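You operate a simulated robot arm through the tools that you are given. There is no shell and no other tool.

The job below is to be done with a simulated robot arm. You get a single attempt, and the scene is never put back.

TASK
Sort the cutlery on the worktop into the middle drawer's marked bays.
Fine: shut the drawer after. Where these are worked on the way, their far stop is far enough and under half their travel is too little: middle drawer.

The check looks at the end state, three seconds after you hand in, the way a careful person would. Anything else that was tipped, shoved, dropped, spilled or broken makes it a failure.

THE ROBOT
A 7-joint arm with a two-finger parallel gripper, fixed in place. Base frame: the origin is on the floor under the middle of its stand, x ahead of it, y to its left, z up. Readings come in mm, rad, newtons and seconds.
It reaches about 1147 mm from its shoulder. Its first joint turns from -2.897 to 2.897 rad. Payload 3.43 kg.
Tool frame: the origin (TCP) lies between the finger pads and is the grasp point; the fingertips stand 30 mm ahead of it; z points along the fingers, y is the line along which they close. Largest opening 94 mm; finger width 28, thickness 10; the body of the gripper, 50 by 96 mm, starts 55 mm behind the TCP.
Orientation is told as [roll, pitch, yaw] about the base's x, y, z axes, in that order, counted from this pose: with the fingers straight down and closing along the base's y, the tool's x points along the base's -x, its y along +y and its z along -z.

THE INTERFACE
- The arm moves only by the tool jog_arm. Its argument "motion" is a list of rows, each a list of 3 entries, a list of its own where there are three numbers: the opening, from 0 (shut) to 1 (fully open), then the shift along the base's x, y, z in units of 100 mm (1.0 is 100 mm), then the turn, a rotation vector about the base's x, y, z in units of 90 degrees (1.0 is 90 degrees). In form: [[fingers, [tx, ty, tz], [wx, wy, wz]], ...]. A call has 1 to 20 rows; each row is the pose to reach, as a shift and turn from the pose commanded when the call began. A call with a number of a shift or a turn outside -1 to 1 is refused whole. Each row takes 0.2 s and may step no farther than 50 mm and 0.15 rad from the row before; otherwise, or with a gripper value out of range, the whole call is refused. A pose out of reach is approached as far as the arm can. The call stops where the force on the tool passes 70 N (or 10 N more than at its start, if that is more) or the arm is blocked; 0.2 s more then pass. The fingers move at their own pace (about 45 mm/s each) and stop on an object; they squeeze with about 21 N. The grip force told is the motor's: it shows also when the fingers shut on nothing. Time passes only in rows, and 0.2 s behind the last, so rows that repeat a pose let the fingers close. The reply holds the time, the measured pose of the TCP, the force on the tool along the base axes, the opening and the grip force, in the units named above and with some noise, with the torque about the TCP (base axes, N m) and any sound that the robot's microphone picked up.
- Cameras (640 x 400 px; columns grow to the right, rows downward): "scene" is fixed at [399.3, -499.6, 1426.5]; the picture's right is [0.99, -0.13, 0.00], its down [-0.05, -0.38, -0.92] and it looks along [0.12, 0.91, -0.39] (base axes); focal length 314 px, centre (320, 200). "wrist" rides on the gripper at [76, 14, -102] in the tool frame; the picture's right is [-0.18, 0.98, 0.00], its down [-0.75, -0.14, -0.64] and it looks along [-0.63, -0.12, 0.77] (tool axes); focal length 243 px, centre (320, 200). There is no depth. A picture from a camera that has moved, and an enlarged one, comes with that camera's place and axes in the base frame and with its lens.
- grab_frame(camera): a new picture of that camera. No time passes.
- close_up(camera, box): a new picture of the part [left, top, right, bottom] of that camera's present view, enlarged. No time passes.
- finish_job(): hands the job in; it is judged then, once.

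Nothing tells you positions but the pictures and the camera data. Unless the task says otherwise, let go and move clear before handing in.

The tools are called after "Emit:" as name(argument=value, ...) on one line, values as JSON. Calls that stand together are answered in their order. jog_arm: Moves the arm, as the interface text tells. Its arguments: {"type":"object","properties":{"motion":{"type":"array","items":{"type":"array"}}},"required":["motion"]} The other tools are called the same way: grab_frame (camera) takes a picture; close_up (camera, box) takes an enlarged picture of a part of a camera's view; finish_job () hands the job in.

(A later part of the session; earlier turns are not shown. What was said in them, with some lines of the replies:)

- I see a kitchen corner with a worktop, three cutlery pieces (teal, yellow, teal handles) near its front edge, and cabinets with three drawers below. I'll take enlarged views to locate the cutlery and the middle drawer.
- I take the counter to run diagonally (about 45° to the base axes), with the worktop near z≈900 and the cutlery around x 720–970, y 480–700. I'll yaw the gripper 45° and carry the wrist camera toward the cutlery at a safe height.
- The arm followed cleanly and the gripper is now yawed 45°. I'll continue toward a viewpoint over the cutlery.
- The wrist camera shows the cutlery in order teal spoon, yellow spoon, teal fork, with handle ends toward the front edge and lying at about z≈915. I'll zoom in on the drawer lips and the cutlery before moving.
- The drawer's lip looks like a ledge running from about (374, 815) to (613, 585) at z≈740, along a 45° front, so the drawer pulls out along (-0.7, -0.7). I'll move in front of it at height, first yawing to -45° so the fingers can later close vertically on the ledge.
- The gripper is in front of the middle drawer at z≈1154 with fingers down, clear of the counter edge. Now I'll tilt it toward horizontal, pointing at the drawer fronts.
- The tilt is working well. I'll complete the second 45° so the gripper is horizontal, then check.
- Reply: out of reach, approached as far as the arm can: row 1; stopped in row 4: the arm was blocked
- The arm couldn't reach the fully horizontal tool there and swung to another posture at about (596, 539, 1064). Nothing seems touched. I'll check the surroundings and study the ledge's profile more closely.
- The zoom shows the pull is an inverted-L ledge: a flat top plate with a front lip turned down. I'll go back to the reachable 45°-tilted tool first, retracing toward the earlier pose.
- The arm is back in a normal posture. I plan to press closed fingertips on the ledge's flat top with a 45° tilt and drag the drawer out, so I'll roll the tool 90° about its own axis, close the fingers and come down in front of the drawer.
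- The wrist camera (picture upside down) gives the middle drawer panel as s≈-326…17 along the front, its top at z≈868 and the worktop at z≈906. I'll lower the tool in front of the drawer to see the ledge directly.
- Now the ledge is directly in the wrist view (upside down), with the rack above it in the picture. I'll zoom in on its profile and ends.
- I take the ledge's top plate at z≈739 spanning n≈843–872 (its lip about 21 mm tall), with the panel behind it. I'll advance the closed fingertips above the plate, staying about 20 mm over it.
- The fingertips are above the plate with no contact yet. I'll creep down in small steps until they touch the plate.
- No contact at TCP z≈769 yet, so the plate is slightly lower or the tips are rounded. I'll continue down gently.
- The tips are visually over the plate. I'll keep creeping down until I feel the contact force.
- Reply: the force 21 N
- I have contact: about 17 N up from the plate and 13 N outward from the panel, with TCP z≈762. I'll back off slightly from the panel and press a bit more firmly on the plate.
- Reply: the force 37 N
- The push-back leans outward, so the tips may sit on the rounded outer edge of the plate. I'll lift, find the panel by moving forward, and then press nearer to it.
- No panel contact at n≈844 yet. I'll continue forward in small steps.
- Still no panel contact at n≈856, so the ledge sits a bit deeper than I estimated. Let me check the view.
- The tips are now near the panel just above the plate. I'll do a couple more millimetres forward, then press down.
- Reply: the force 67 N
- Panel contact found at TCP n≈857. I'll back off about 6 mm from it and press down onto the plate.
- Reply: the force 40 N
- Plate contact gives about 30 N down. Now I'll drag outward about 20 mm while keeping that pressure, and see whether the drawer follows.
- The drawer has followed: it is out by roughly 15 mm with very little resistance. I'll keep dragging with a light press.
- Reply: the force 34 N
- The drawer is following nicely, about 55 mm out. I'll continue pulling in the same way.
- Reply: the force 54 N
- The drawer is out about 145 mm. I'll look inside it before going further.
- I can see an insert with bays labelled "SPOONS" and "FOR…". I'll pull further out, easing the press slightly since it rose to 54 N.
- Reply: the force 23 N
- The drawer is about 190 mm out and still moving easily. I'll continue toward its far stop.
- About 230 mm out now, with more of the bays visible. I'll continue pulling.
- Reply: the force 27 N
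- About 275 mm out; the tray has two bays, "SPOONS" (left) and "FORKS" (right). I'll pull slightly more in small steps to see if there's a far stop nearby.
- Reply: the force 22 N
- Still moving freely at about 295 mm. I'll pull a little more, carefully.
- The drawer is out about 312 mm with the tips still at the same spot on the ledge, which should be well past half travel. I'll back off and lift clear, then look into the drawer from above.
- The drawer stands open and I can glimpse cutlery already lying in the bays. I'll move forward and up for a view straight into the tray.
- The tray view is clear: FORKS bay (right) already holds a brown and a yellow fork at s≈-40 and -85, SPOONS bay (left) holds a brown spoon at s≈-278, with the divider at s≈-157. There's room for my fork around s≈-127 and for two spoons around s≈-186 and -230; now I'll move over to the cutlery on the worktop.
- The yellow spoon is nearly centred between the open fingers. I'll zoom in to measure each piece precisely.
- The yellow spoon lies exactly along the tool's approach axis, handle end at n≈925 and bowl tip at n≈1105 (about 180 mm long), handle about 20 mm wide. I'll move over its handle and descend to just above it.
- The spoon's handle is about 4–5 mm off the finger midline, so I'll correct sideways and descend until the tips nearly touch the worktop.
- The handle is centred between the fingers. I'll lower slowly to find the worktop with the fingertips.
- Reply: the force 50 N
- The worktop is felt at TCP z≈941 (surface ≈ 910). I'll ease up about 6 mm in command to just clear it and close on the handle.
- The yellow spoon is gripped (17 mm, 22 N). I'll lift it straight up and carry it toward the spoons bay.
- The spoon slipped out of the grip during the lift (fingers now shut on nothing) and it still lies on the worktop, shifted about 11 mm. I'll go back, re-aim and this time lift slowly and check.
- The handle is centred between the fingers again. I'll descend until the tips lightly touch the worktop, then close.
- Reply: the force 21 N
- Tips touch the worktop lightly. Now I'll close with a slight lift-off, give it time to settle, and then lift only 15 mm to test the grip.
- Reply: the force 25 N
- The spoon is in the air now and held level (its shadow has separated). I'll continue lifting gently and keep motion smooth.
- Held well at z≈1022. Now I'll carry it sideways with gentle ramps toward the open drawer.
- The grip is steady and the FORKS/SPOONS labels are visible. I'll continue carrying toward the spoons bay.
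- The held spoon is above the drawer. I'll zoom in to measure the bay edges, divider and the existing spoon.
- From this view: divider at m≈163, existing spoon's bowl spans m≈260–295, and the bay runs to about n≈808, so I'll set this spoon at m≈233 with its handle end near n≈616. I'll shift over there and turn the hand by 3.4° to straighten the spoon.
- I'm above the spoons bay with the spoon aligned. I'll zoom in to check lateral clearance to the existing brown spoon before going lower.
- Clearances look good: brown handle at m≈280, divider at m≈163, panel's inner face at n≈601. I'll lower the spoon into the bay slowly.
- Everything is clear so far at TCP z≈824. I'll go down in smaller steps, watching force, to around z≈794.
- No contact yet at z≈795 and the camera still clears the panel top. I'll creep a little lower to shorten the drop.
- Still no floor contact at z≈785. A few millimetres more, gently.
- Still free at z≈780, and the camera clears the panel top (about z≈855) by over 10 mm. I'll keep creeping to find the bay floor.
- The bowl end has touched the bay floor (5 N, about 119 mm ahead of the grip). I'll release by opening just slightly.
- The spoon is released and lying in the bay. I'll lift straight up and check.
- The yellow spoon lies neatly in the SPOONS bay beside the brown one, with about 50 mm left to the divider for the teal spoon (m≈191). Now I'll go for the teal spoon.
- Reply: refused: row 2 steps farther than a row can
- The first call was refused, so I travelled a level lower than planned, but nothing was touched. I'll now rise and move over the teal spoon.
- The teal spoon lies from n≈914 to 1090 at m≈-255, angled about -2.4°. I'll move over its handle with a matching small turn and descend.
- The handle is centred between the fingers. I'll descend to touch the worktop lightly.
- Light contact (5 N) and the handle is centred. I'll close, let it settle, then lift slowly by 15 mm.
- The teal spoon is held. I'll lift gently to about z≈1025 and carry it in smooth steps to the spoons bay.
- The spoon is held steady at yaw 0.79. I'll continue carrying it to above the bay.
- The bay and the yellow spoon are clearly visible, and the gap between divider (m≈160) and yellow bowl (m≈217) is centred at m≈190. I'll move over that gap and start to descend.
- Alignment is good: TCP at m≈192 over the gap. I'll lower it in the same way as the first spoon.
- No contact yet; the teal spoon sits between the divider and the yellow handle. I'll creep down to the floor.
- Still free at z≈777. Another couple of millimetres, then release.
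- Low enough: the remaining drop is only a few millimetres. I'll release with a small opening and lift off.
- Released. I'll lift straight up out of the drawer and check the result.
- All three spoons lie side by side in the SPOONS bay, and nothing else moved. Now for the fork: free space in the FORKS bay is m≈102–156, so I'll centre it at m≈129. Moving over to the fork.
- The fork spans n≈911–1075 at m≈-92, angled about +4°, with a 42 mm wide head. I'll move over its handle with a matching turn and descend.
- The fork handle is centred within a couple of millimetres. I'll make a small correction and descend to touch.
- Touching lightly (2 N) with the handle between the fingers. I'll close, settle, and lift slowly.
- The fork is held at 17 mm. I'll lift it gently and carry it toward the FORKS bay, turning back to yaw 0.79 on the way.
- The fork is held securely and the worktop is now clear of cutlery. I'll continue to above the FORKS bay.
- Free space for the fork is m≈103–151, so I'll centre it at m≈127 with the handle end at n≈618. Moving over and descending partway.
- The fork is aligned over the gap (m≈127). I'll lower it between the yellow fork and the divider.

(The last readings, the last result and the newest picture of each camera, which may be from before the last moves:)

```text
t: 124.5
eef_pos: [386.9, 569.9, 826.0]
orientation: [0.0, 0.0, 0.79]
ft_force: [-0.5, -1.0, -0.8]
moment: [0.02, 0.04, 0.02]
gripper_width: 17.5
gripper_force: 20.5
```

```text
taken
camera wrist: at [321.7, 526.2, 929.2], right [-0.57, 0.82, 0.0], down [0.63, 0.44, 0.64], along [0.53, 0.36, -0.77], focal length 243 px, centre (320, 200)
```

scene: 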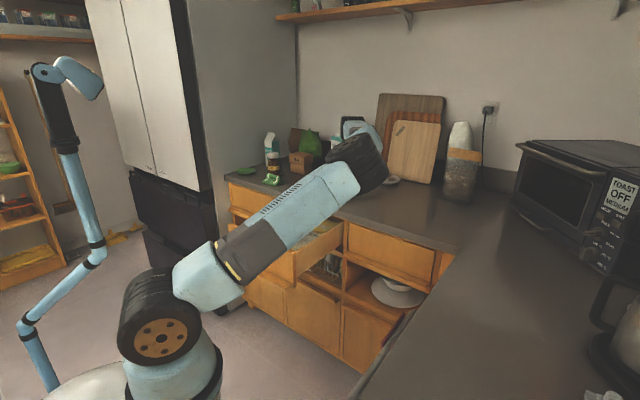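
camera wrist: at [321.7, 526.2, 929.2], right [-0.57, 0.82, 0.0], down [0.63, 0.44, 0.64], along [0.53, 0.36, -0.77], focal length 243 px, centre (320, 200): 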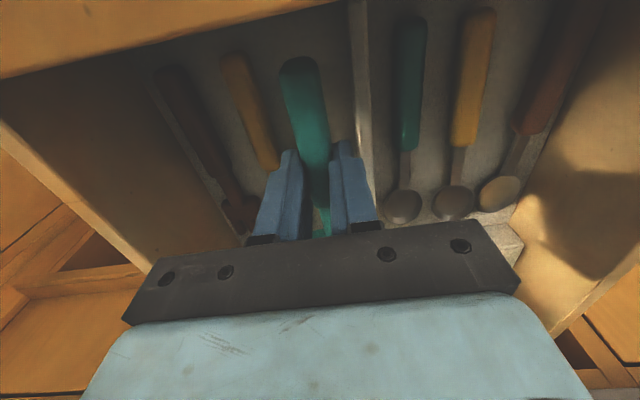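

The fork is descending cleanly between the yellow fork and the divider. I'll continue down with smaller steps.

Emit:
jog_arm(motion=[[0, [0, 0, -0.06], [0, 0, 0]], [0, [0, 0, -0.14], [0, 0, 0]], [0, [0, 0, -0.22], [0, 0, 0]], [0, [0, 0, -0.3], [0, 0, 0]], [0, [0, 0, -0.37], [0, 0, 0]], [0, [0, 0, -0.42], [0, 0, 0]]])

Emit:
jog_arm(motion=[[0, [0, 0, -0.02], [0, 0, 0]], [0, [0, 0, -0.04], [0, 0, 0]]])

Emit:
grab_frame(camera="wrist")

```text
t: 125.9
eef_pos: [386.5, 570.3, 783.1]
orientation: [-0.001, 0.001, 0.792]
ft_force: [-0.2, -0.2, -0.8]
moment: [-0.01, 0.04, -0.02]
gripper_width: 17.1
gripper_force: 21.2
```

```text
t: 126.5
eef_pos: [386.1, 569.1, 779.3]
orientation: [-0.001, 0.0, 0.79]
ft_force: [-0.1, 0.3, -0.3]
moment: [-0.01, -0.02, 0.0]
gripper_width: 17.4
gripper_force: 20.5
```

```text
taken
camera wrist: at [321.2, 525.6, 883.0], right [-0.57, 0.82, 0.0], down [0.63, 0.44, 0.64], along [0.53, 0.36, -0.77], focal length 243 px, centre (320, 200)
```

wrist: 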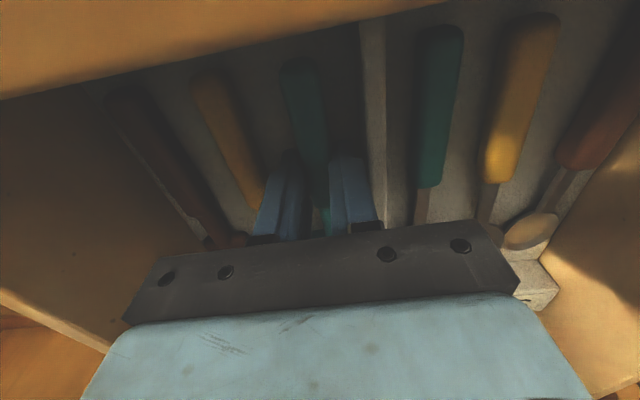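

Almost at the floor with no contact yet. A few more millimetres, then I'll release with a minimal opening.

Emit:
jog_arm(motion=[[0, [0, 0, -0.02], [0, 0, 0]], [0, [0, 0, -0.04], [0, 0, 0]], [0, [0, 0, -0.05], [0, 0, 0]]])

Emit:
jog_arm(motion=[[0.2, [0, 0, 0], [0, 0, 0]], [0.24, [0, 0, 0], [0, 0, 0]], [0.24, [0, 0, 0], [0, 0, 0]], [0.24, [0, 0, 0.05], [0, 0, 0]], [0.24, [0, 0, 0.12], [0, 0, 0]]])

Emit:
grab_frame(camera="wrist")

```text
t: 127.3
eef_pos: [387.1, 570.5, 773.2]
orientation: [-0.002, 0.0, 0.792]
ft_force: [0.2, -0.8, -0.4]
moment: [-0.01, 0.01, 0.02]
gripper_width: 17.1
gripper_force: 20.6
```

```text
t: 128.5
eef_pos: [386.6, 569.9, 787.0]
orientation: [-0.003, 0.0, 0.788]
ft_force: [-0.1, -1.1, -0.1]
moment: [0.0, 0.0, 0.0]
gripper_width: 22.9
gripper_force: 0.0
```

```text
taken
camera wrist: at [321.3, 525.7, 890.3], right [-0.57, 0.82, 0.0], down [0.63, 0.44, 0.64], along [0.53, 0.36, -0.77], focal length 243 px, centre (320, 200)
```

wrist: 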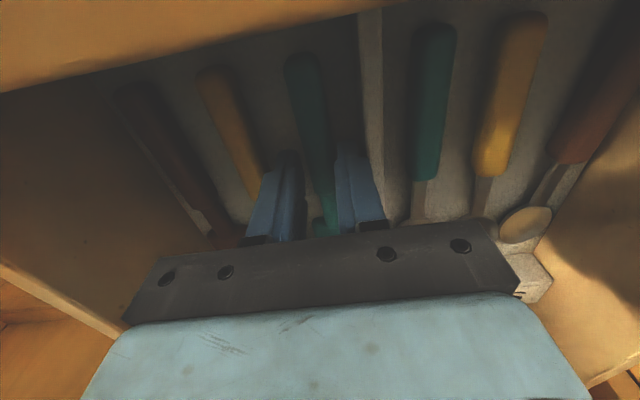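

The fork is released. I'll lift straight up and verify the whole tray.

Emit:
jog_arm(motion=[[0.24, [0, 0, 0.15], [0, 0, 0]], [0.24, [0, 0, 0.35], [0, 0, 0]], [0.24, [0, 0, 0.65], [0, 0, 0]], [0.24, [0, 0, 1.0], [0, 0, 0]]])

Emit:
jog_arm(motion=[[0.24, [0, 0, 0.35], [0, 0, 0]], [0.24, [0, 0.05, 0.7], [0, 0, 0]], [0.24, [0, 0.15, 1.0], [0, 0, 0]]])

Emit:
grab_frame(camera="wrist")

Emit:
close_up(camera="wrist", box=[120, 0, 500, 240])

Emit:
grab_frame(camera="scene")

```text
t: 129.5
eef_pos: [386.2, 569.6, 889.3]
orientation: [-0.001, 0.0, 0.789]
ft_force: [0.3, -0.7, -0.7]
moment: [-0.02, 0.0, 0.01]
gripper_width: 22.5
gripper_force: 0.2
```

```text
t: 130.3
eef_pos: [384.5, 583.3, 986.6]
orientation: [-0.002, -0.001, 0.788]
ft_force: [-0.1, 0.4, 0.3]
moment: [0.0, 0.01, 0.0]
gripper_width: 22.5
gripper_force: 0.0
```

```text
taken
camera wrist: at [320.4, 539.7, 1090.5], right [-0.57, 0.82, 0.0], down [0.63, 0.44, 0.64], along [0.53, 0.36, -0.77], focal length 243 px, centre (320, 200)
```

wrist: 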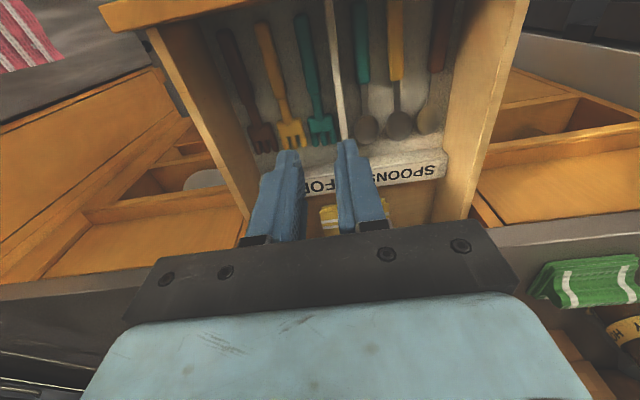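

```text
1.67 times, centred on (310, 120) of wrist
camera zoom: at [320.4, 539.7, 1090.5], right [-0.57, 0.82, 0.0], down [0.63, 0.44, 0.64], along [0.53, 0.36, -0.77], focal length 404 px, centre (337, 333)
```

zoom: 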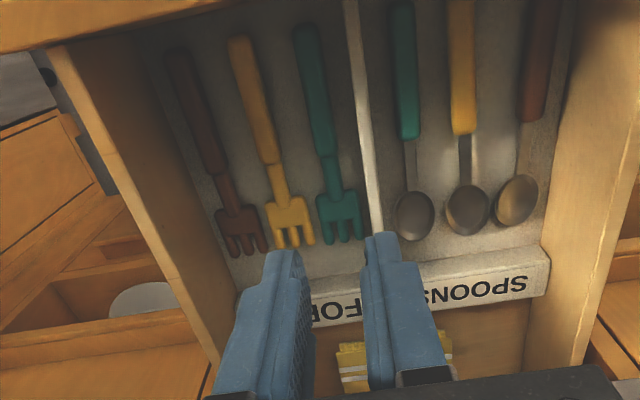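

```text
taken
```

scene: 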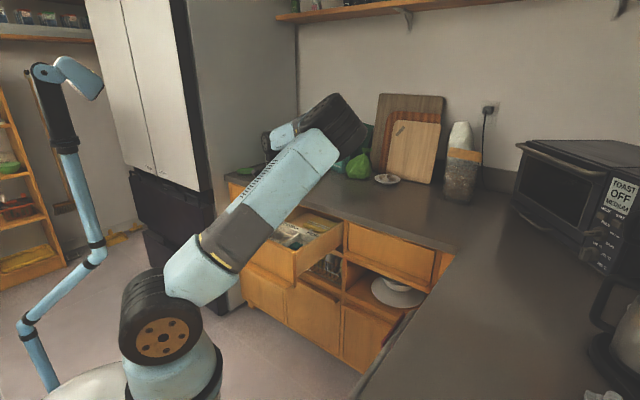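

All cutlery is sorted: three forks in FORKS and three spoons in SPOONS, all undisturbed. Before closing, I'll double-check the rest of the worktop for stray cutlery, and move back in front of the drawer.

Emit:
close_up(camera="scene", box=[440, 200, 640, 400])

Emit:
jog_arm(motion=[[0, [-0.25, -0.21, 0], [0, 0, 0]], [0, [-0.5, -0.43, 0], [0, 0, 0]], [0, [-0.75, -0.64, 0], [0, 0, 0]], [0, [-1.0, -0.85, 0], [0, 0, 0]]])

Emit:
grab_frame(camera="scene")

Emit:
close_up(camera="scene", box=[220, 110, 460, 260])

```text
2.00 times, centred on (540, 300) of scene
camera zoom: at [399.3, -499.6, 1426.5], right [0.99, -0.13, 0.0], down [-0.05, -0.38, -0.92], along [0.12, 0.91, -0.39], focal length 628 px, centre (-120, 0)
```

zoom: 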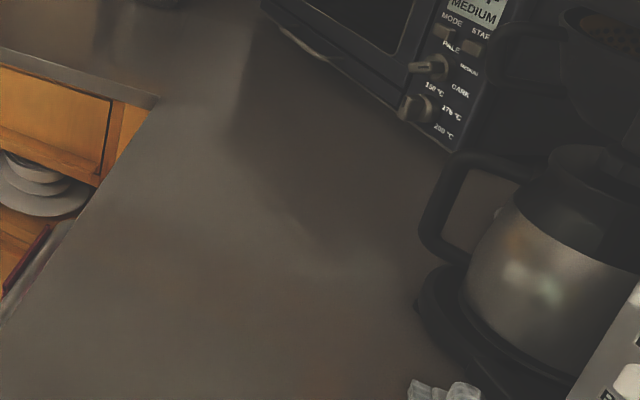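

```text
t: 131.3
eef_pos: [284.3, 499.6, 986.2]
orientation: [0.0, 0.0, 0.789]
ft_force: [-0.4, -0.1, -0.7]
moment: [0.01, 0.04, 0.02]
gripper_width: 0.0
gripper_force: 21.1
```

```text
taken
```

scene: 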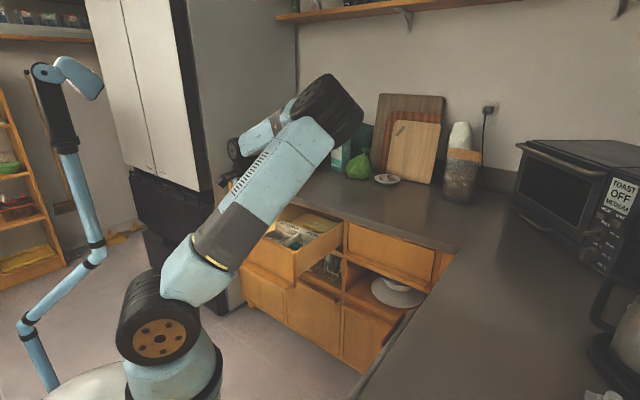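

```text
2.67 times, centred on (340, 185) of scene
camera zoom: at [399.3, -499.6, 1426.5], right [0.99, -0.13, 0.0], down [-0.05, -0.38, -0.92], along [0.12, 0.91, -0.39], focal length 837 px, centre (267, 240)
```

zoom: 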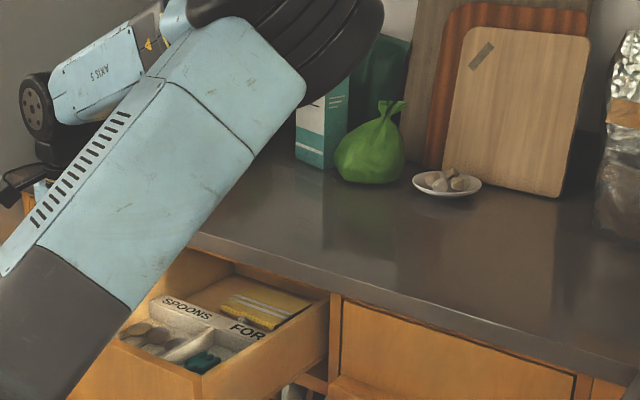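

No other cutlery remains on the worktop. To shut the drawer I'll push its front with closed fingertips, tilted about 30° so the hand clears the counter edge; first I back off in front of it and tilt.

Emit:
jog_arm(motion=[[0, [-0.1, -0.1, 0], [0, 0, 0]], [0, [-0.2, -0.2, 0], [0.047, -0.047, 0]], [0, [-0.31, -0.31, 0], [0.094, -0.094, 0]], [0, [-0.31, -0.31, -0.1], [0.141, -0.141, 0]], [0, [-0.31, -0.31, -0.2], [0.189, -0.189, 0]], [0, [-0.31, -0.31, -0.3], [0.2357, -0.2357, 0]]])

Emit:
grab_frame(camera="scene")

Emit:
grab_frame(camera="wrist")

```text
t: 132.7
eef_pos: [254.0, 469.3, 957.6]
orientation: [-0.002, -0.524, 0.791]
ft_force: [1.0, 0.6, 0.9]
moment: [-0.01, 0.04, 0.0]
gripper_width: 0.2
gripper_force: 20.5
```

```text
taken
```

scene: 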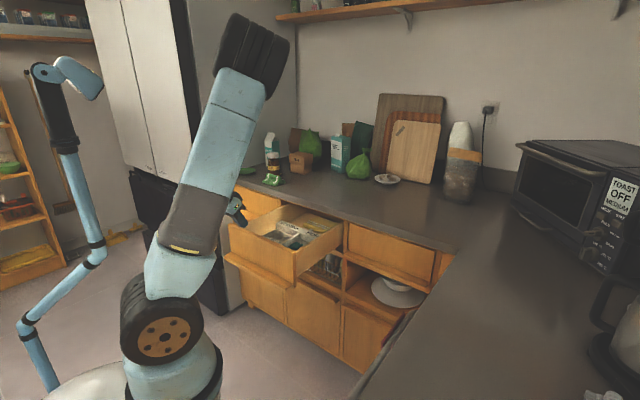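

```text
taken
camera wrist: at [161.0, 395.7, 1009.2], right [-0.59, 0.81, 0.09], down [0.33, 0.14, 0.93], along [0.74, 0.58, -0.35], focal length 243 px, centre (320, 200)
```

wrist: 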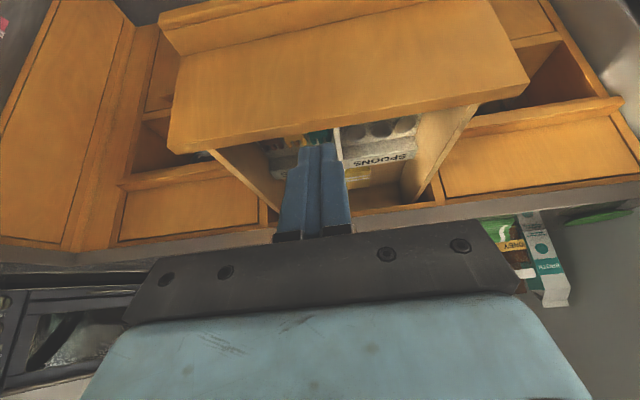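

The arm is back in a comfortable posture with a 30° tilt, in front of the drawer face. I'll lower to z≈790.

Emit:
jog_arm(motion=[[0, [0, 0, -0.3], [0, 0, 0]], [0, [0, 0, -0.6], [0, 0, 0]], [0, [0, 0, -0.9], [0, 0, 0]]])

Emit:
jog_arm(motion=[[0, [0, 0, -0.3], [0, 0, 0]], [0, [0, 0, -0.6], [0, 0, 0]], [0, [0, 0, -0.77], [0, 0, 0]]])

Emit:
grab_frame(camera="wrist")

Emit:
grab_frame(camera="scene")

```text
t: 133.5
eef_pos: [255.3, 468.0, 869.3]
orientation: [-0.004, -0.525, 0.792]
ft_force: [0.0, 0.7, -0.3]
moment: [-0.02, 0.02, 0.01]
gripper_width: 0.1
gripper_force: 21.0
```

```text
t: 134.3
eef_pos: [254.9, 469.0, 789.5]
orientation: [-0.002, -0.524, 0.791]
ft_force: [-0.4, -0.9, 0.4]
moment: [-0.04, 0.03, -0.03]
gripper_width: 0.2
gripper_force: 21.0
```

```text
taken
camera wrist: at [161.6, 395.3, 842.0], right [-0.59, 0.81, 0.09], down [0.33, 0.14, 0.93], along [0.74, 0.58, -0.35], focal length 243 px, centre (320, 200)
```

wrist: 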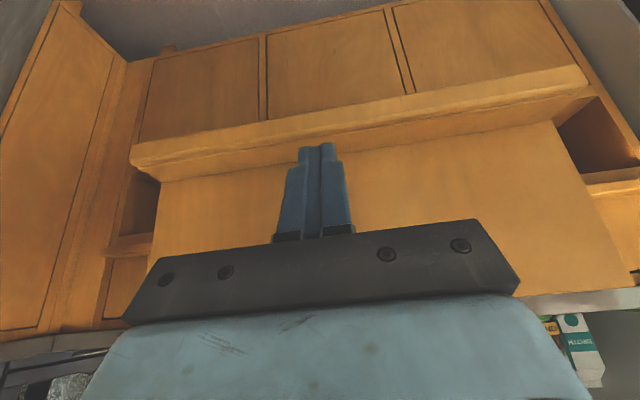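

```text
taken
```

scene: 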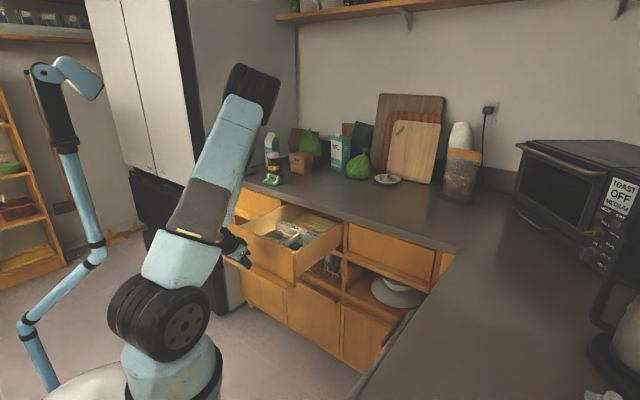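

The fingertips face the drawer front just above the ledge. I'll push slowly along the drawer's axis.

Emit:
jog_arm(motion=[[0, [0.05, 0.05, 0], [0, 0, 0]], [0, [0.11, 0.11, 0], [0, 0, 0]], [0, [0.17, 0.17, 0], [0, 0, 0]], [0, [0.22, 0.22, 0], [0, 0, 0]], [0, [0.26, 0.26, 0], [0, 0, 0]], [0, [0.29, 0.29, 0], [0, 0, 0]], [0, [0.32, 0.32, 0], [0, 0, 0]], [0, [0.35, 0.35, 0], [0, 0, 0]], [0, [0.38, 0.38, 0], [0, 0, 0]], [0, [0.42, 0.42, 0], [0, 0, 0]], [0, [0.46, 0.46, 0], [0, 0, 0]], [0, [0.5, 0.5, 0], [0, 0, 0]]])

Emit:
grab_frame(camera="wrist")

Emit:
close_up(camera="scene", box=[220, 170, 380, 290])

```text
t: 136.9
eef_pos: [304.5, 517.7, 789.4]
orientation: [-0.004, -0.523, 0.791]
ft_force: [-0.9, -0.3, -1.3]
moment: [-0.03, -0.01, -0.02]
gripper_width: 0.0
gripper_force: 20.2
```

```text
taken
camera wrist: at [211.1, 446.0, 841.2], right [-0.59, 0.81, 0.09], down [0.33, 0.14, 0.93], along [0.74, 0.58, -0.35], focal length 243 px, centre (320, 200)
```

wrist: 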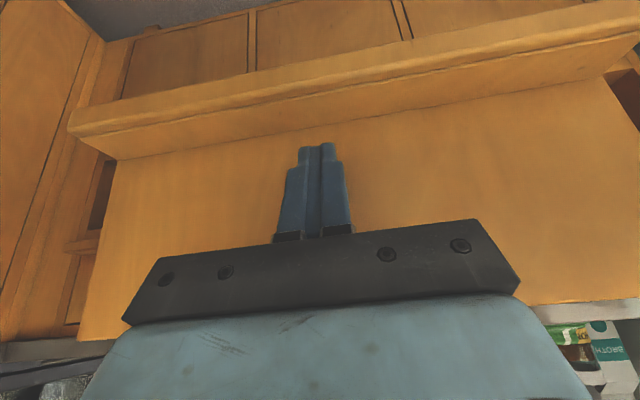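

```text
3.33 times, centred on (300, 230) of scene
camera zoom: at [399.3, -499.6, 1426.5], right [0.99, -0.13, 0.0], down [-0.05, -0.38, -0.92], along [0.12, 0.91, -0.39], focal length 1047 px, centre (387, 100)
```

zoom: 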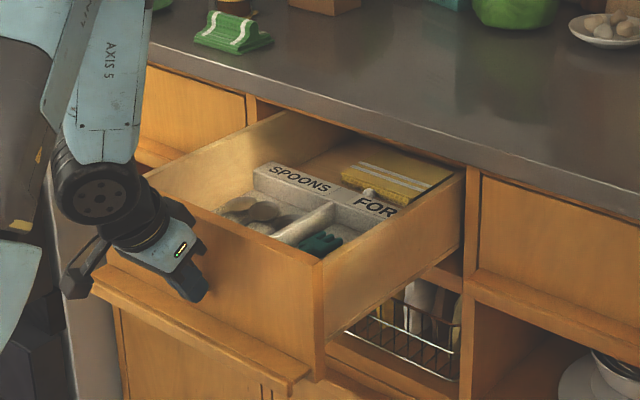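

The drawer is moving in with almost no resistance. I'll keep pushing steadily.

Emit:
jog_arm(motion=[[0, [0.03, 0.03, 0], [0, 0, 0]], [0, [0.07, 0.07, 0], [0, 0, 0]], [0, [0.12, 0.12, 0], [0, 0, 0]], [0, [0.17, 0.17, 0], [0, 0, 0]], [0, [0.22, 0.22, 0], [0, 0, 0]], [0, [0.27, 0.27, 0], [0, 0, 0]], [0, [0.32, 0.32, 0], [0, 0, 0]], [0, [0.37, 0.37, 0], [0, 0, 0]], [0, [0.42, 0.42, 0], [0, 0, 0]], [0, [0.47, 0.47, 0], [0, 0, 0]], [0, [0.52, 0.52, 0], [0, 0, 0]], [0, [0.57, 0.57, 0], [0, 0, 0]], [0, [0.62, 0.62, 0], [0, 0, 0]], [0, [0.67, 0.67, 0], [0, 0, 0]], [0, [0.72, 0.72, 0], [0, 0, 0]], [0, [0.77, 0.77, 0], [0, 0, 0]], [0, [0.82, 0.82, 0], [0, 0, 0]], [0, [0.87, 0.87, 0], [0, 0, 0]], [0, [0.91, 0.91, 0], [0, 0, 0]], [0, [0.94, 0.94, 0], [0, 0, 0]]])

Emit:
grab_frame(camera="wrist")

Emit:
close_up(camera="scene", box=[220, 170, 380, 290])

```text
t: 141.1
eef_pos: [398.8, 612.8, 789.6]
orientation: [-0.006, -0.522, 0.791]
ft_force: [-0.8, -1.2, -0.6]
moment: [-0.03, 0.02, -0.03]
gripper_width: 0.0
gripper_force: 21.2
```

```text
taken
camera wrist: at [305.2, 539.4, 841.3], right [-0.58, 0.81, 0.09], down [0.33, 0.14, 0.93], along [0.74, 0.58, -0.35], focal length 243 px, centre (320, 200)
```

wrist: 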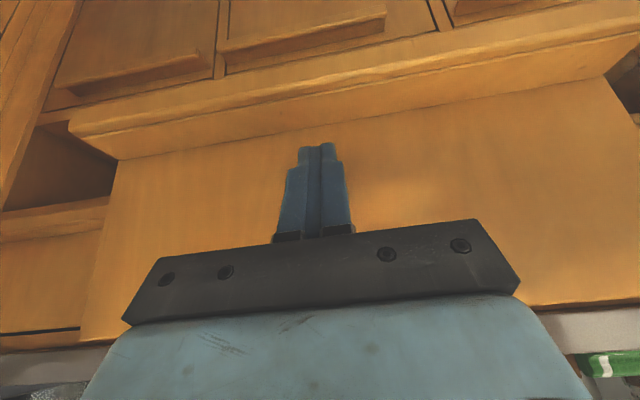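

```text
3.33 times, centred on (300, 230) of scene
camera zoom: at [399.3, -499.6, 1426.5], right [0.99, -0.13, 0.0], down [-0.05, -0.38, -0.92], along [0.12, 0.91, -0.39], focal length 1047 px, centre (387, 100)
```

zoom: 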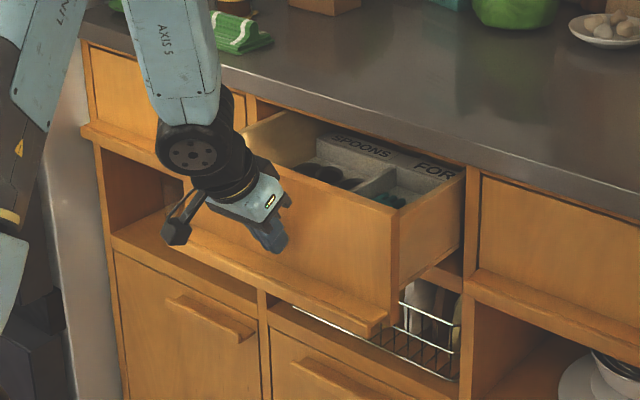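

About 140 mm remain. I'll continue the push steadily.

Emit:
jog_arm(motion=[[0, [0.03, 0.03, 0], [0, 0, 0]], [0, [0.07, 0.07, 0], [0, 0, 0]], [0, [0.12, 0.12, 0], [0, 0, 0]], [0, [0.17, 0.17, 0], [0, 0, 0]], [0, [0.22, 0.22, 0], [0, 0, 0]], [0, [0.27, 0.27, 0], [0, 0, 0]], [0, [0.32, 0.32, 0], [0, 0, 0]], [0, [0.37, 0.37, 0], [0, 0, 0]], [0, [0.42, 0.42, 0], [0, 0, 0]], [0, [0.47, 0.47, 0], [0, 0, 0]], [0, [0.52, 0.52, 0], [0, 0, 0]], [0, [0.57, 0.57, 0], [0, 0, 0]], [0, [0.62, 0.62, 0], [0, 0, 0]], [0, [0.67, 0.67, 0], [0, 0, 0]], [0, [0.72, 0.72, 0], [0, 0, 0]], [0, [0.77, 0.77, 0], [0, 0, 0]], [0, [0.81, 0.81, 0], [0, 0, 0]], [0, [0.84, 0.84, 0], [0, 0, 0]]])

Emit:
grab_frame(camera="wrist")

Emit:
close_up(camera="scene", box=[220, 150, 380, 270])

```text
t: 144.9
eef_pos: [482.8, 696.1, 790.3]
orientation: [-0.004, -0.525, 0.79]
ft_force: [-0.8, -0.4, -0.2]
moment: [-0.02, 0.06, 0.02]
gripper_width: 0.0
gripper_force: 21.1
```

```text
taken
camera wrist: at [389.7, 623.3, 841.5], right [-0.59, 0.81, 0.09], down [0.33, 0.14, 0.93], along [0.74, 0.58, -0.35], focal length 243 px, centre (320, 200)
```

wrist: 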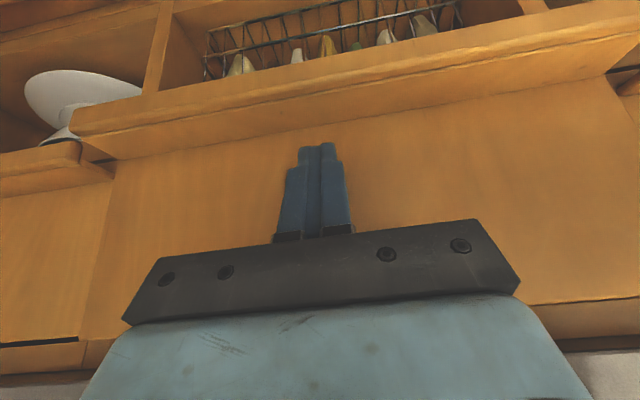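

```text
3.33 times, centred on (300, 210) of scene
camera zoom: at [399.3, -499.6, 1426.5], right [0.99, -0.13, 0.0], down [-0.05, -0.38, -0.92], along [0.12, 0.91, -0.39], focal length 1047 px, centre (387, 167)
```

zoom: 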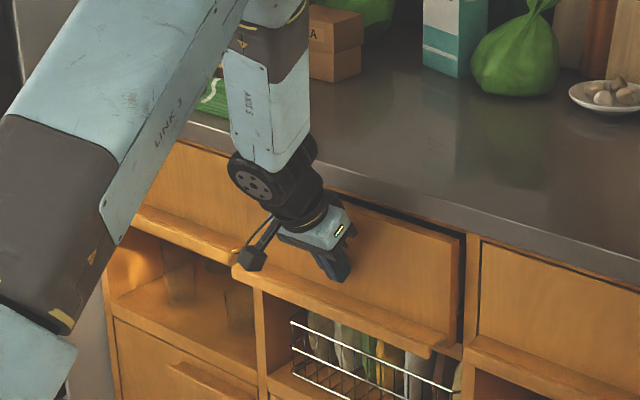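

About 20 mm to go. I'll push the last part slowly until I feel it shut.

Emit:
jog_arm(motion=[[0, [0.025, 0.025, 0], [0, 0, 0]], [0, [0.05, 0.05, 0], [0, 0, 0]], [0, [0.075, 0.075, 0], [0, 0, 0]], [0, [0.1, 0.1, 0], [0, 0, 0]], [0, [0.115, 0.115, 0], [0, 0, 0]], [0, [0.13, 0.13, 0], [0, 0, 0]]])

Emit:
jog_arm(motion=[[0, [0.01, 0.01, 0], [0, 0, 0]], [0, [0.02, 0.02, 0], [0, 0, 0]], [0, [0.03, 0.03, 0], [0, 0, 0]]])

Emit:
close_up(camera="scene", box=[220, 150, 380, 270])

```text
t: 146.3
eef_pos: [496.3, 710.3, 789.5]
orientation: [-0.002, -0.523, 0.791]
ft_force: [-0.8, -0.7, -0.7]
moment: [0.03, 0.04, -0.03]
gripper_width: 0.0
gripper_force: 20.9
```

```text
t: 147.1
eef_pos: [500.1, 711.9, 790.0]
orientation: [-0.003, -0.523, 0.791]
ft_force: [-0.3, 0.5, -0.4]
moment: [0.02, 0.06, -0.05]
gripper_width: 0.1
gripper_force: 20.7
```

```text
3.33 times, centred on (300, 210) of scene
camera zoom: at [399.3, -499.6, 1426.5], right [0.99, -0.13, 0.0], down [-0.05, -0.38, -0.92], along [0.12, 0.91, -0.39], focal length 1047 px, centre (387, 167)
```

zoom: 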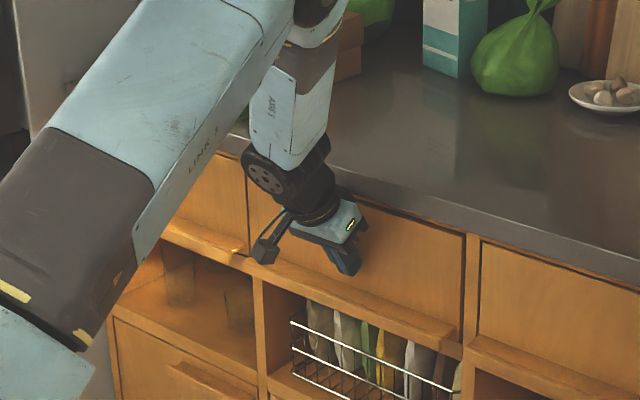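

Nearly shut with no resistance yet. I'll continue in small steps until it stops.

Emit:
jog_arm(motion=[[0, [0.01, 0.01, 0], [0, 0, 0]], [0, [0.02, 0.02, 0], [0, 0, 0]], [0, [0.03, 0.03, 0], [0, 0, 0]]])

Emit:
jog_arm(motion=[[0, [0.01, 0.01, 0], [0, 0, 0]], [0, [0.02, 0.02, 0], [0, 0, 0]]])

Emit:
grab_frame(camera="wrist")

Emit:
close_up(camera="scene", box=[270, 180, 370, 260])

```text
t: 147.9
eef_pos: [502.2, 716.6, 789.7]
orientation: [-0.006, -0.523, 0.79]
ft_force: [-2.0, -0.8, -0.7]
moment: [-0.04, 0.01, 0.03]
gripper_width: 0.1
gripper_force: 20.5
```

```text
t: 148.5
eef_pos: [502.6, 715.6, 790.9]
orientation: [-0.006, -0.522, 0.791]
ft_force: [-20.7, -37.3, 8.5]
moment: [-0.36, 0.47, -0.34]
gripper_width: 0.0
gripper_force: 20.7
```

```text
taken
camera wrist: at [408.8, 642.2, 841.3], right [-0.58, 0.81, 0.09], down [0.33, 0.14, 0.93], along [0.74, 0.57, -0.35], focal length 243 px, centre (320, 200)
```

wrist: 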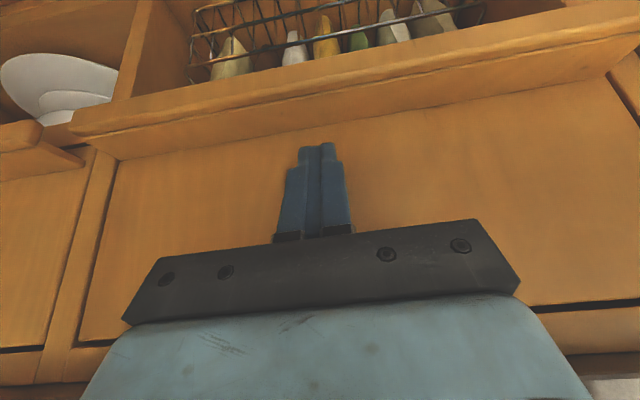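

```text
5.00 times, centred on (320, 220) of scene
camera zoom: at [399.3, -499.6, 1426.5], right [0.99, -0.13, 0.0], down [-0.05, -0.38, -0.92], along [0.12, 0.91, -0.39], focal length 1570 px, centre (320, 100)
```

zoom: 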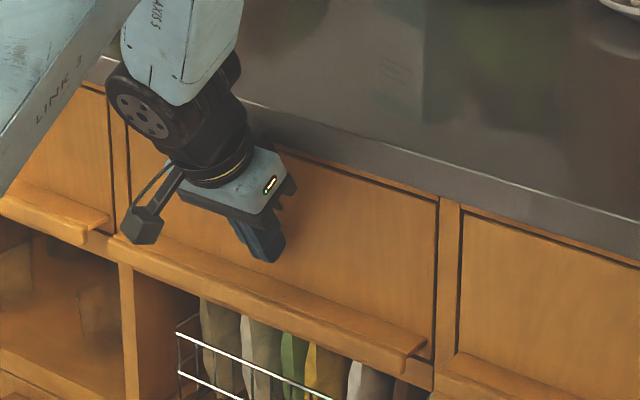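

The drawer hit its closed stop (about 40 N) and its face is flush with its neighbours. I'll retreat straight back, then lift clear.

Emit:
jog_arm(motion=[[0, [-0.03, -0.03, 0], [0, 0, 0]], [0, [-0.1, -0.1, 0], [0, 0, 0]], [0, [-0.25, -0.25, 0], [0, 0, 0]], [0, [-0.5, -0.5, 0], [0, 0, 0]], [0, [-0.8, -0.8, 0], [0, 0, 0]], [0, [-1.0, -1.0, 0], [0, 0, 0]]])

Emit:
jog_arm(motion=[[0, [-0.1, -0.1, 0.2], [0, 0, 0]], [0, [-0.2, -0.2, 0.5], [0, 0, 0]], [0, [-0.3, -0.3, 0.8], [0, 0, 0]], [0, [-0.3, -0.3, 1.0], [0, 0, 0]]])

Emit:
grab_frame(camera="wrist")

Emit:
grab_frame(camera="scene")

```text
t: 149.9
eef_pos: [405.6, 616.8, 790.5]
orientation: [-0.006, -0.522, 0.792]
ft_force: [0.6, 0.2, -0.5]
moment: [0.01, 0.0, 0.0]
gripper_width: 0.0
gripper_force: 21.1
```

```text
t: 150.9
eef_pos: [374.4, 588.0, 887.0]
orientation: [-0.004, -0.522, 0.791]
ft_force: [-1.0, 0.0, -1.1]
moment: [-0.02, 0.04, 0.01]
gripper_width: 0.0
gripper_force: 20.6
```

```text
taken
camera wrist: at [279.2, 515.0, 940.3], right [-0.59, 0.81, 0.09], down [0.33, 0.14, 0.93], along [0.74, 0.58, -0.35], focal length 243 px, centre (320, 200)
```

wrist: 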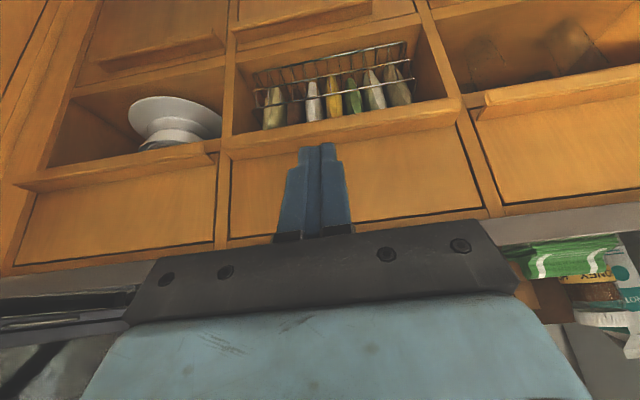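

```text
taken
```

scene: 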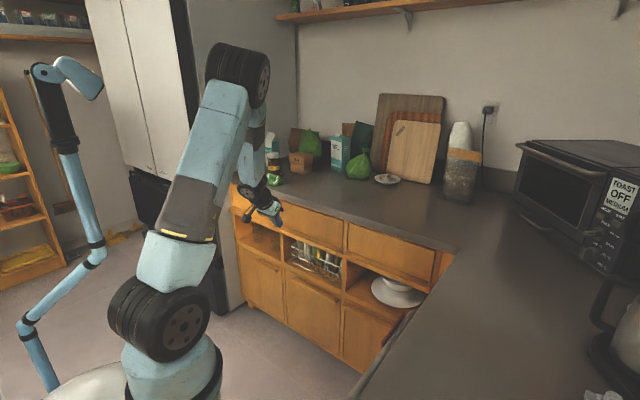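

The drawer is shut flush and everything around looks undisturbed. I'll raise the arm a bit more to be well clear and take a final look.

Emit:
jog_arm(motion=[[0.3, [-0.1, -0.1, 0.3], [0, 0, 0]], [0.3, [-0.2, -0.2, 0.6], [0, 0, 0]], [0.3, [-0.2, -0.2, 1.0], [0, 0, 0]]])

Emit:
close_up(camera="scene", box=[220, 100, 470, 270])

Emit:
grab_frame(camera="wrist")

```text
t: 151.7
eef_pos: [353.8, 569.5, 989.3]
orientation: [-0.004, -0.524, 0.79]
ft_force: [1.0, 0.6, -0.2]
moment: [-0.04, 0.0, 0.01]
gripper_width: 28.3
gripper_force: 0.1
```

```text
2.35 times, centred on (345, 185) of scene
camera zoom: at [399.3, -499.6, 1426.5], right [0.99, -0.13, 0.0], down [-0.05, -0.38, -0.92], along [0.12, 0.91, -0.39], focal length 739 px, centre (261, 235)
```

zoom: 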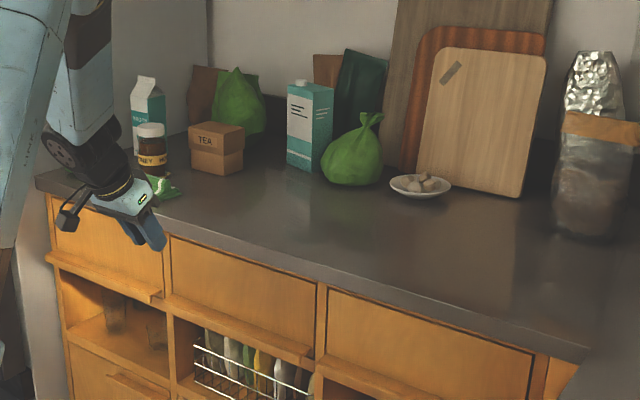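

```text
taken
camera wrist: at [260.7, 497.1, 1040.6], right [-0.58, 0.81, 0.09], down [0.33, 0.14, 0.93], along [0.74, 0.57, -0.35], focal length 243 px, centre (320, 200)
```

wrist: 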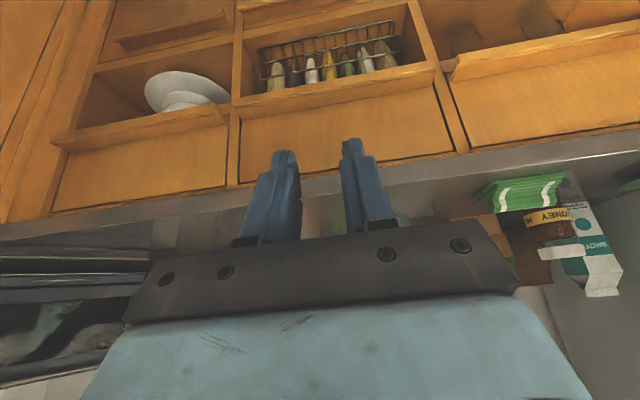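

The worktop is clear of cutlery, the middle drawer is shut flush, the other items are where they were, and the gripper is empty and clear. I'm handing in the job.

Emit:
finish_job()

```text
The job is handed in.
```

The three pieces of cutlery from the worktop are sorted into the middle drawer's bays, and the drawer is shut. I don't have the verdict on the check.

- **Placement:** The teal fork is in the FORKS bay next to the two forks already there. The yellow and teal spoons are in the SPOONS bay next to the brown spoon already there. I checked this from above before closing. Only the drawer's outside could be seen afterwards.
- **Drawer:** I pulled it out about 310 mm. It was still moving freely, so I never reached its far stop. I took that as well past half its travel, but did not measure the full travel. I then pushed it shut slowly until it stopped, with its front level with the drawers on either side.
- **Slip:** The yellow spoon slipped out of the gripper on the first lift and landed back on the worktop about 11 mm from where it had been. The second grip held.
- **Surroundings:** In the final pictures nothing else looks moved, tipped or spilled. The gripper is empty and clear of the drawer.
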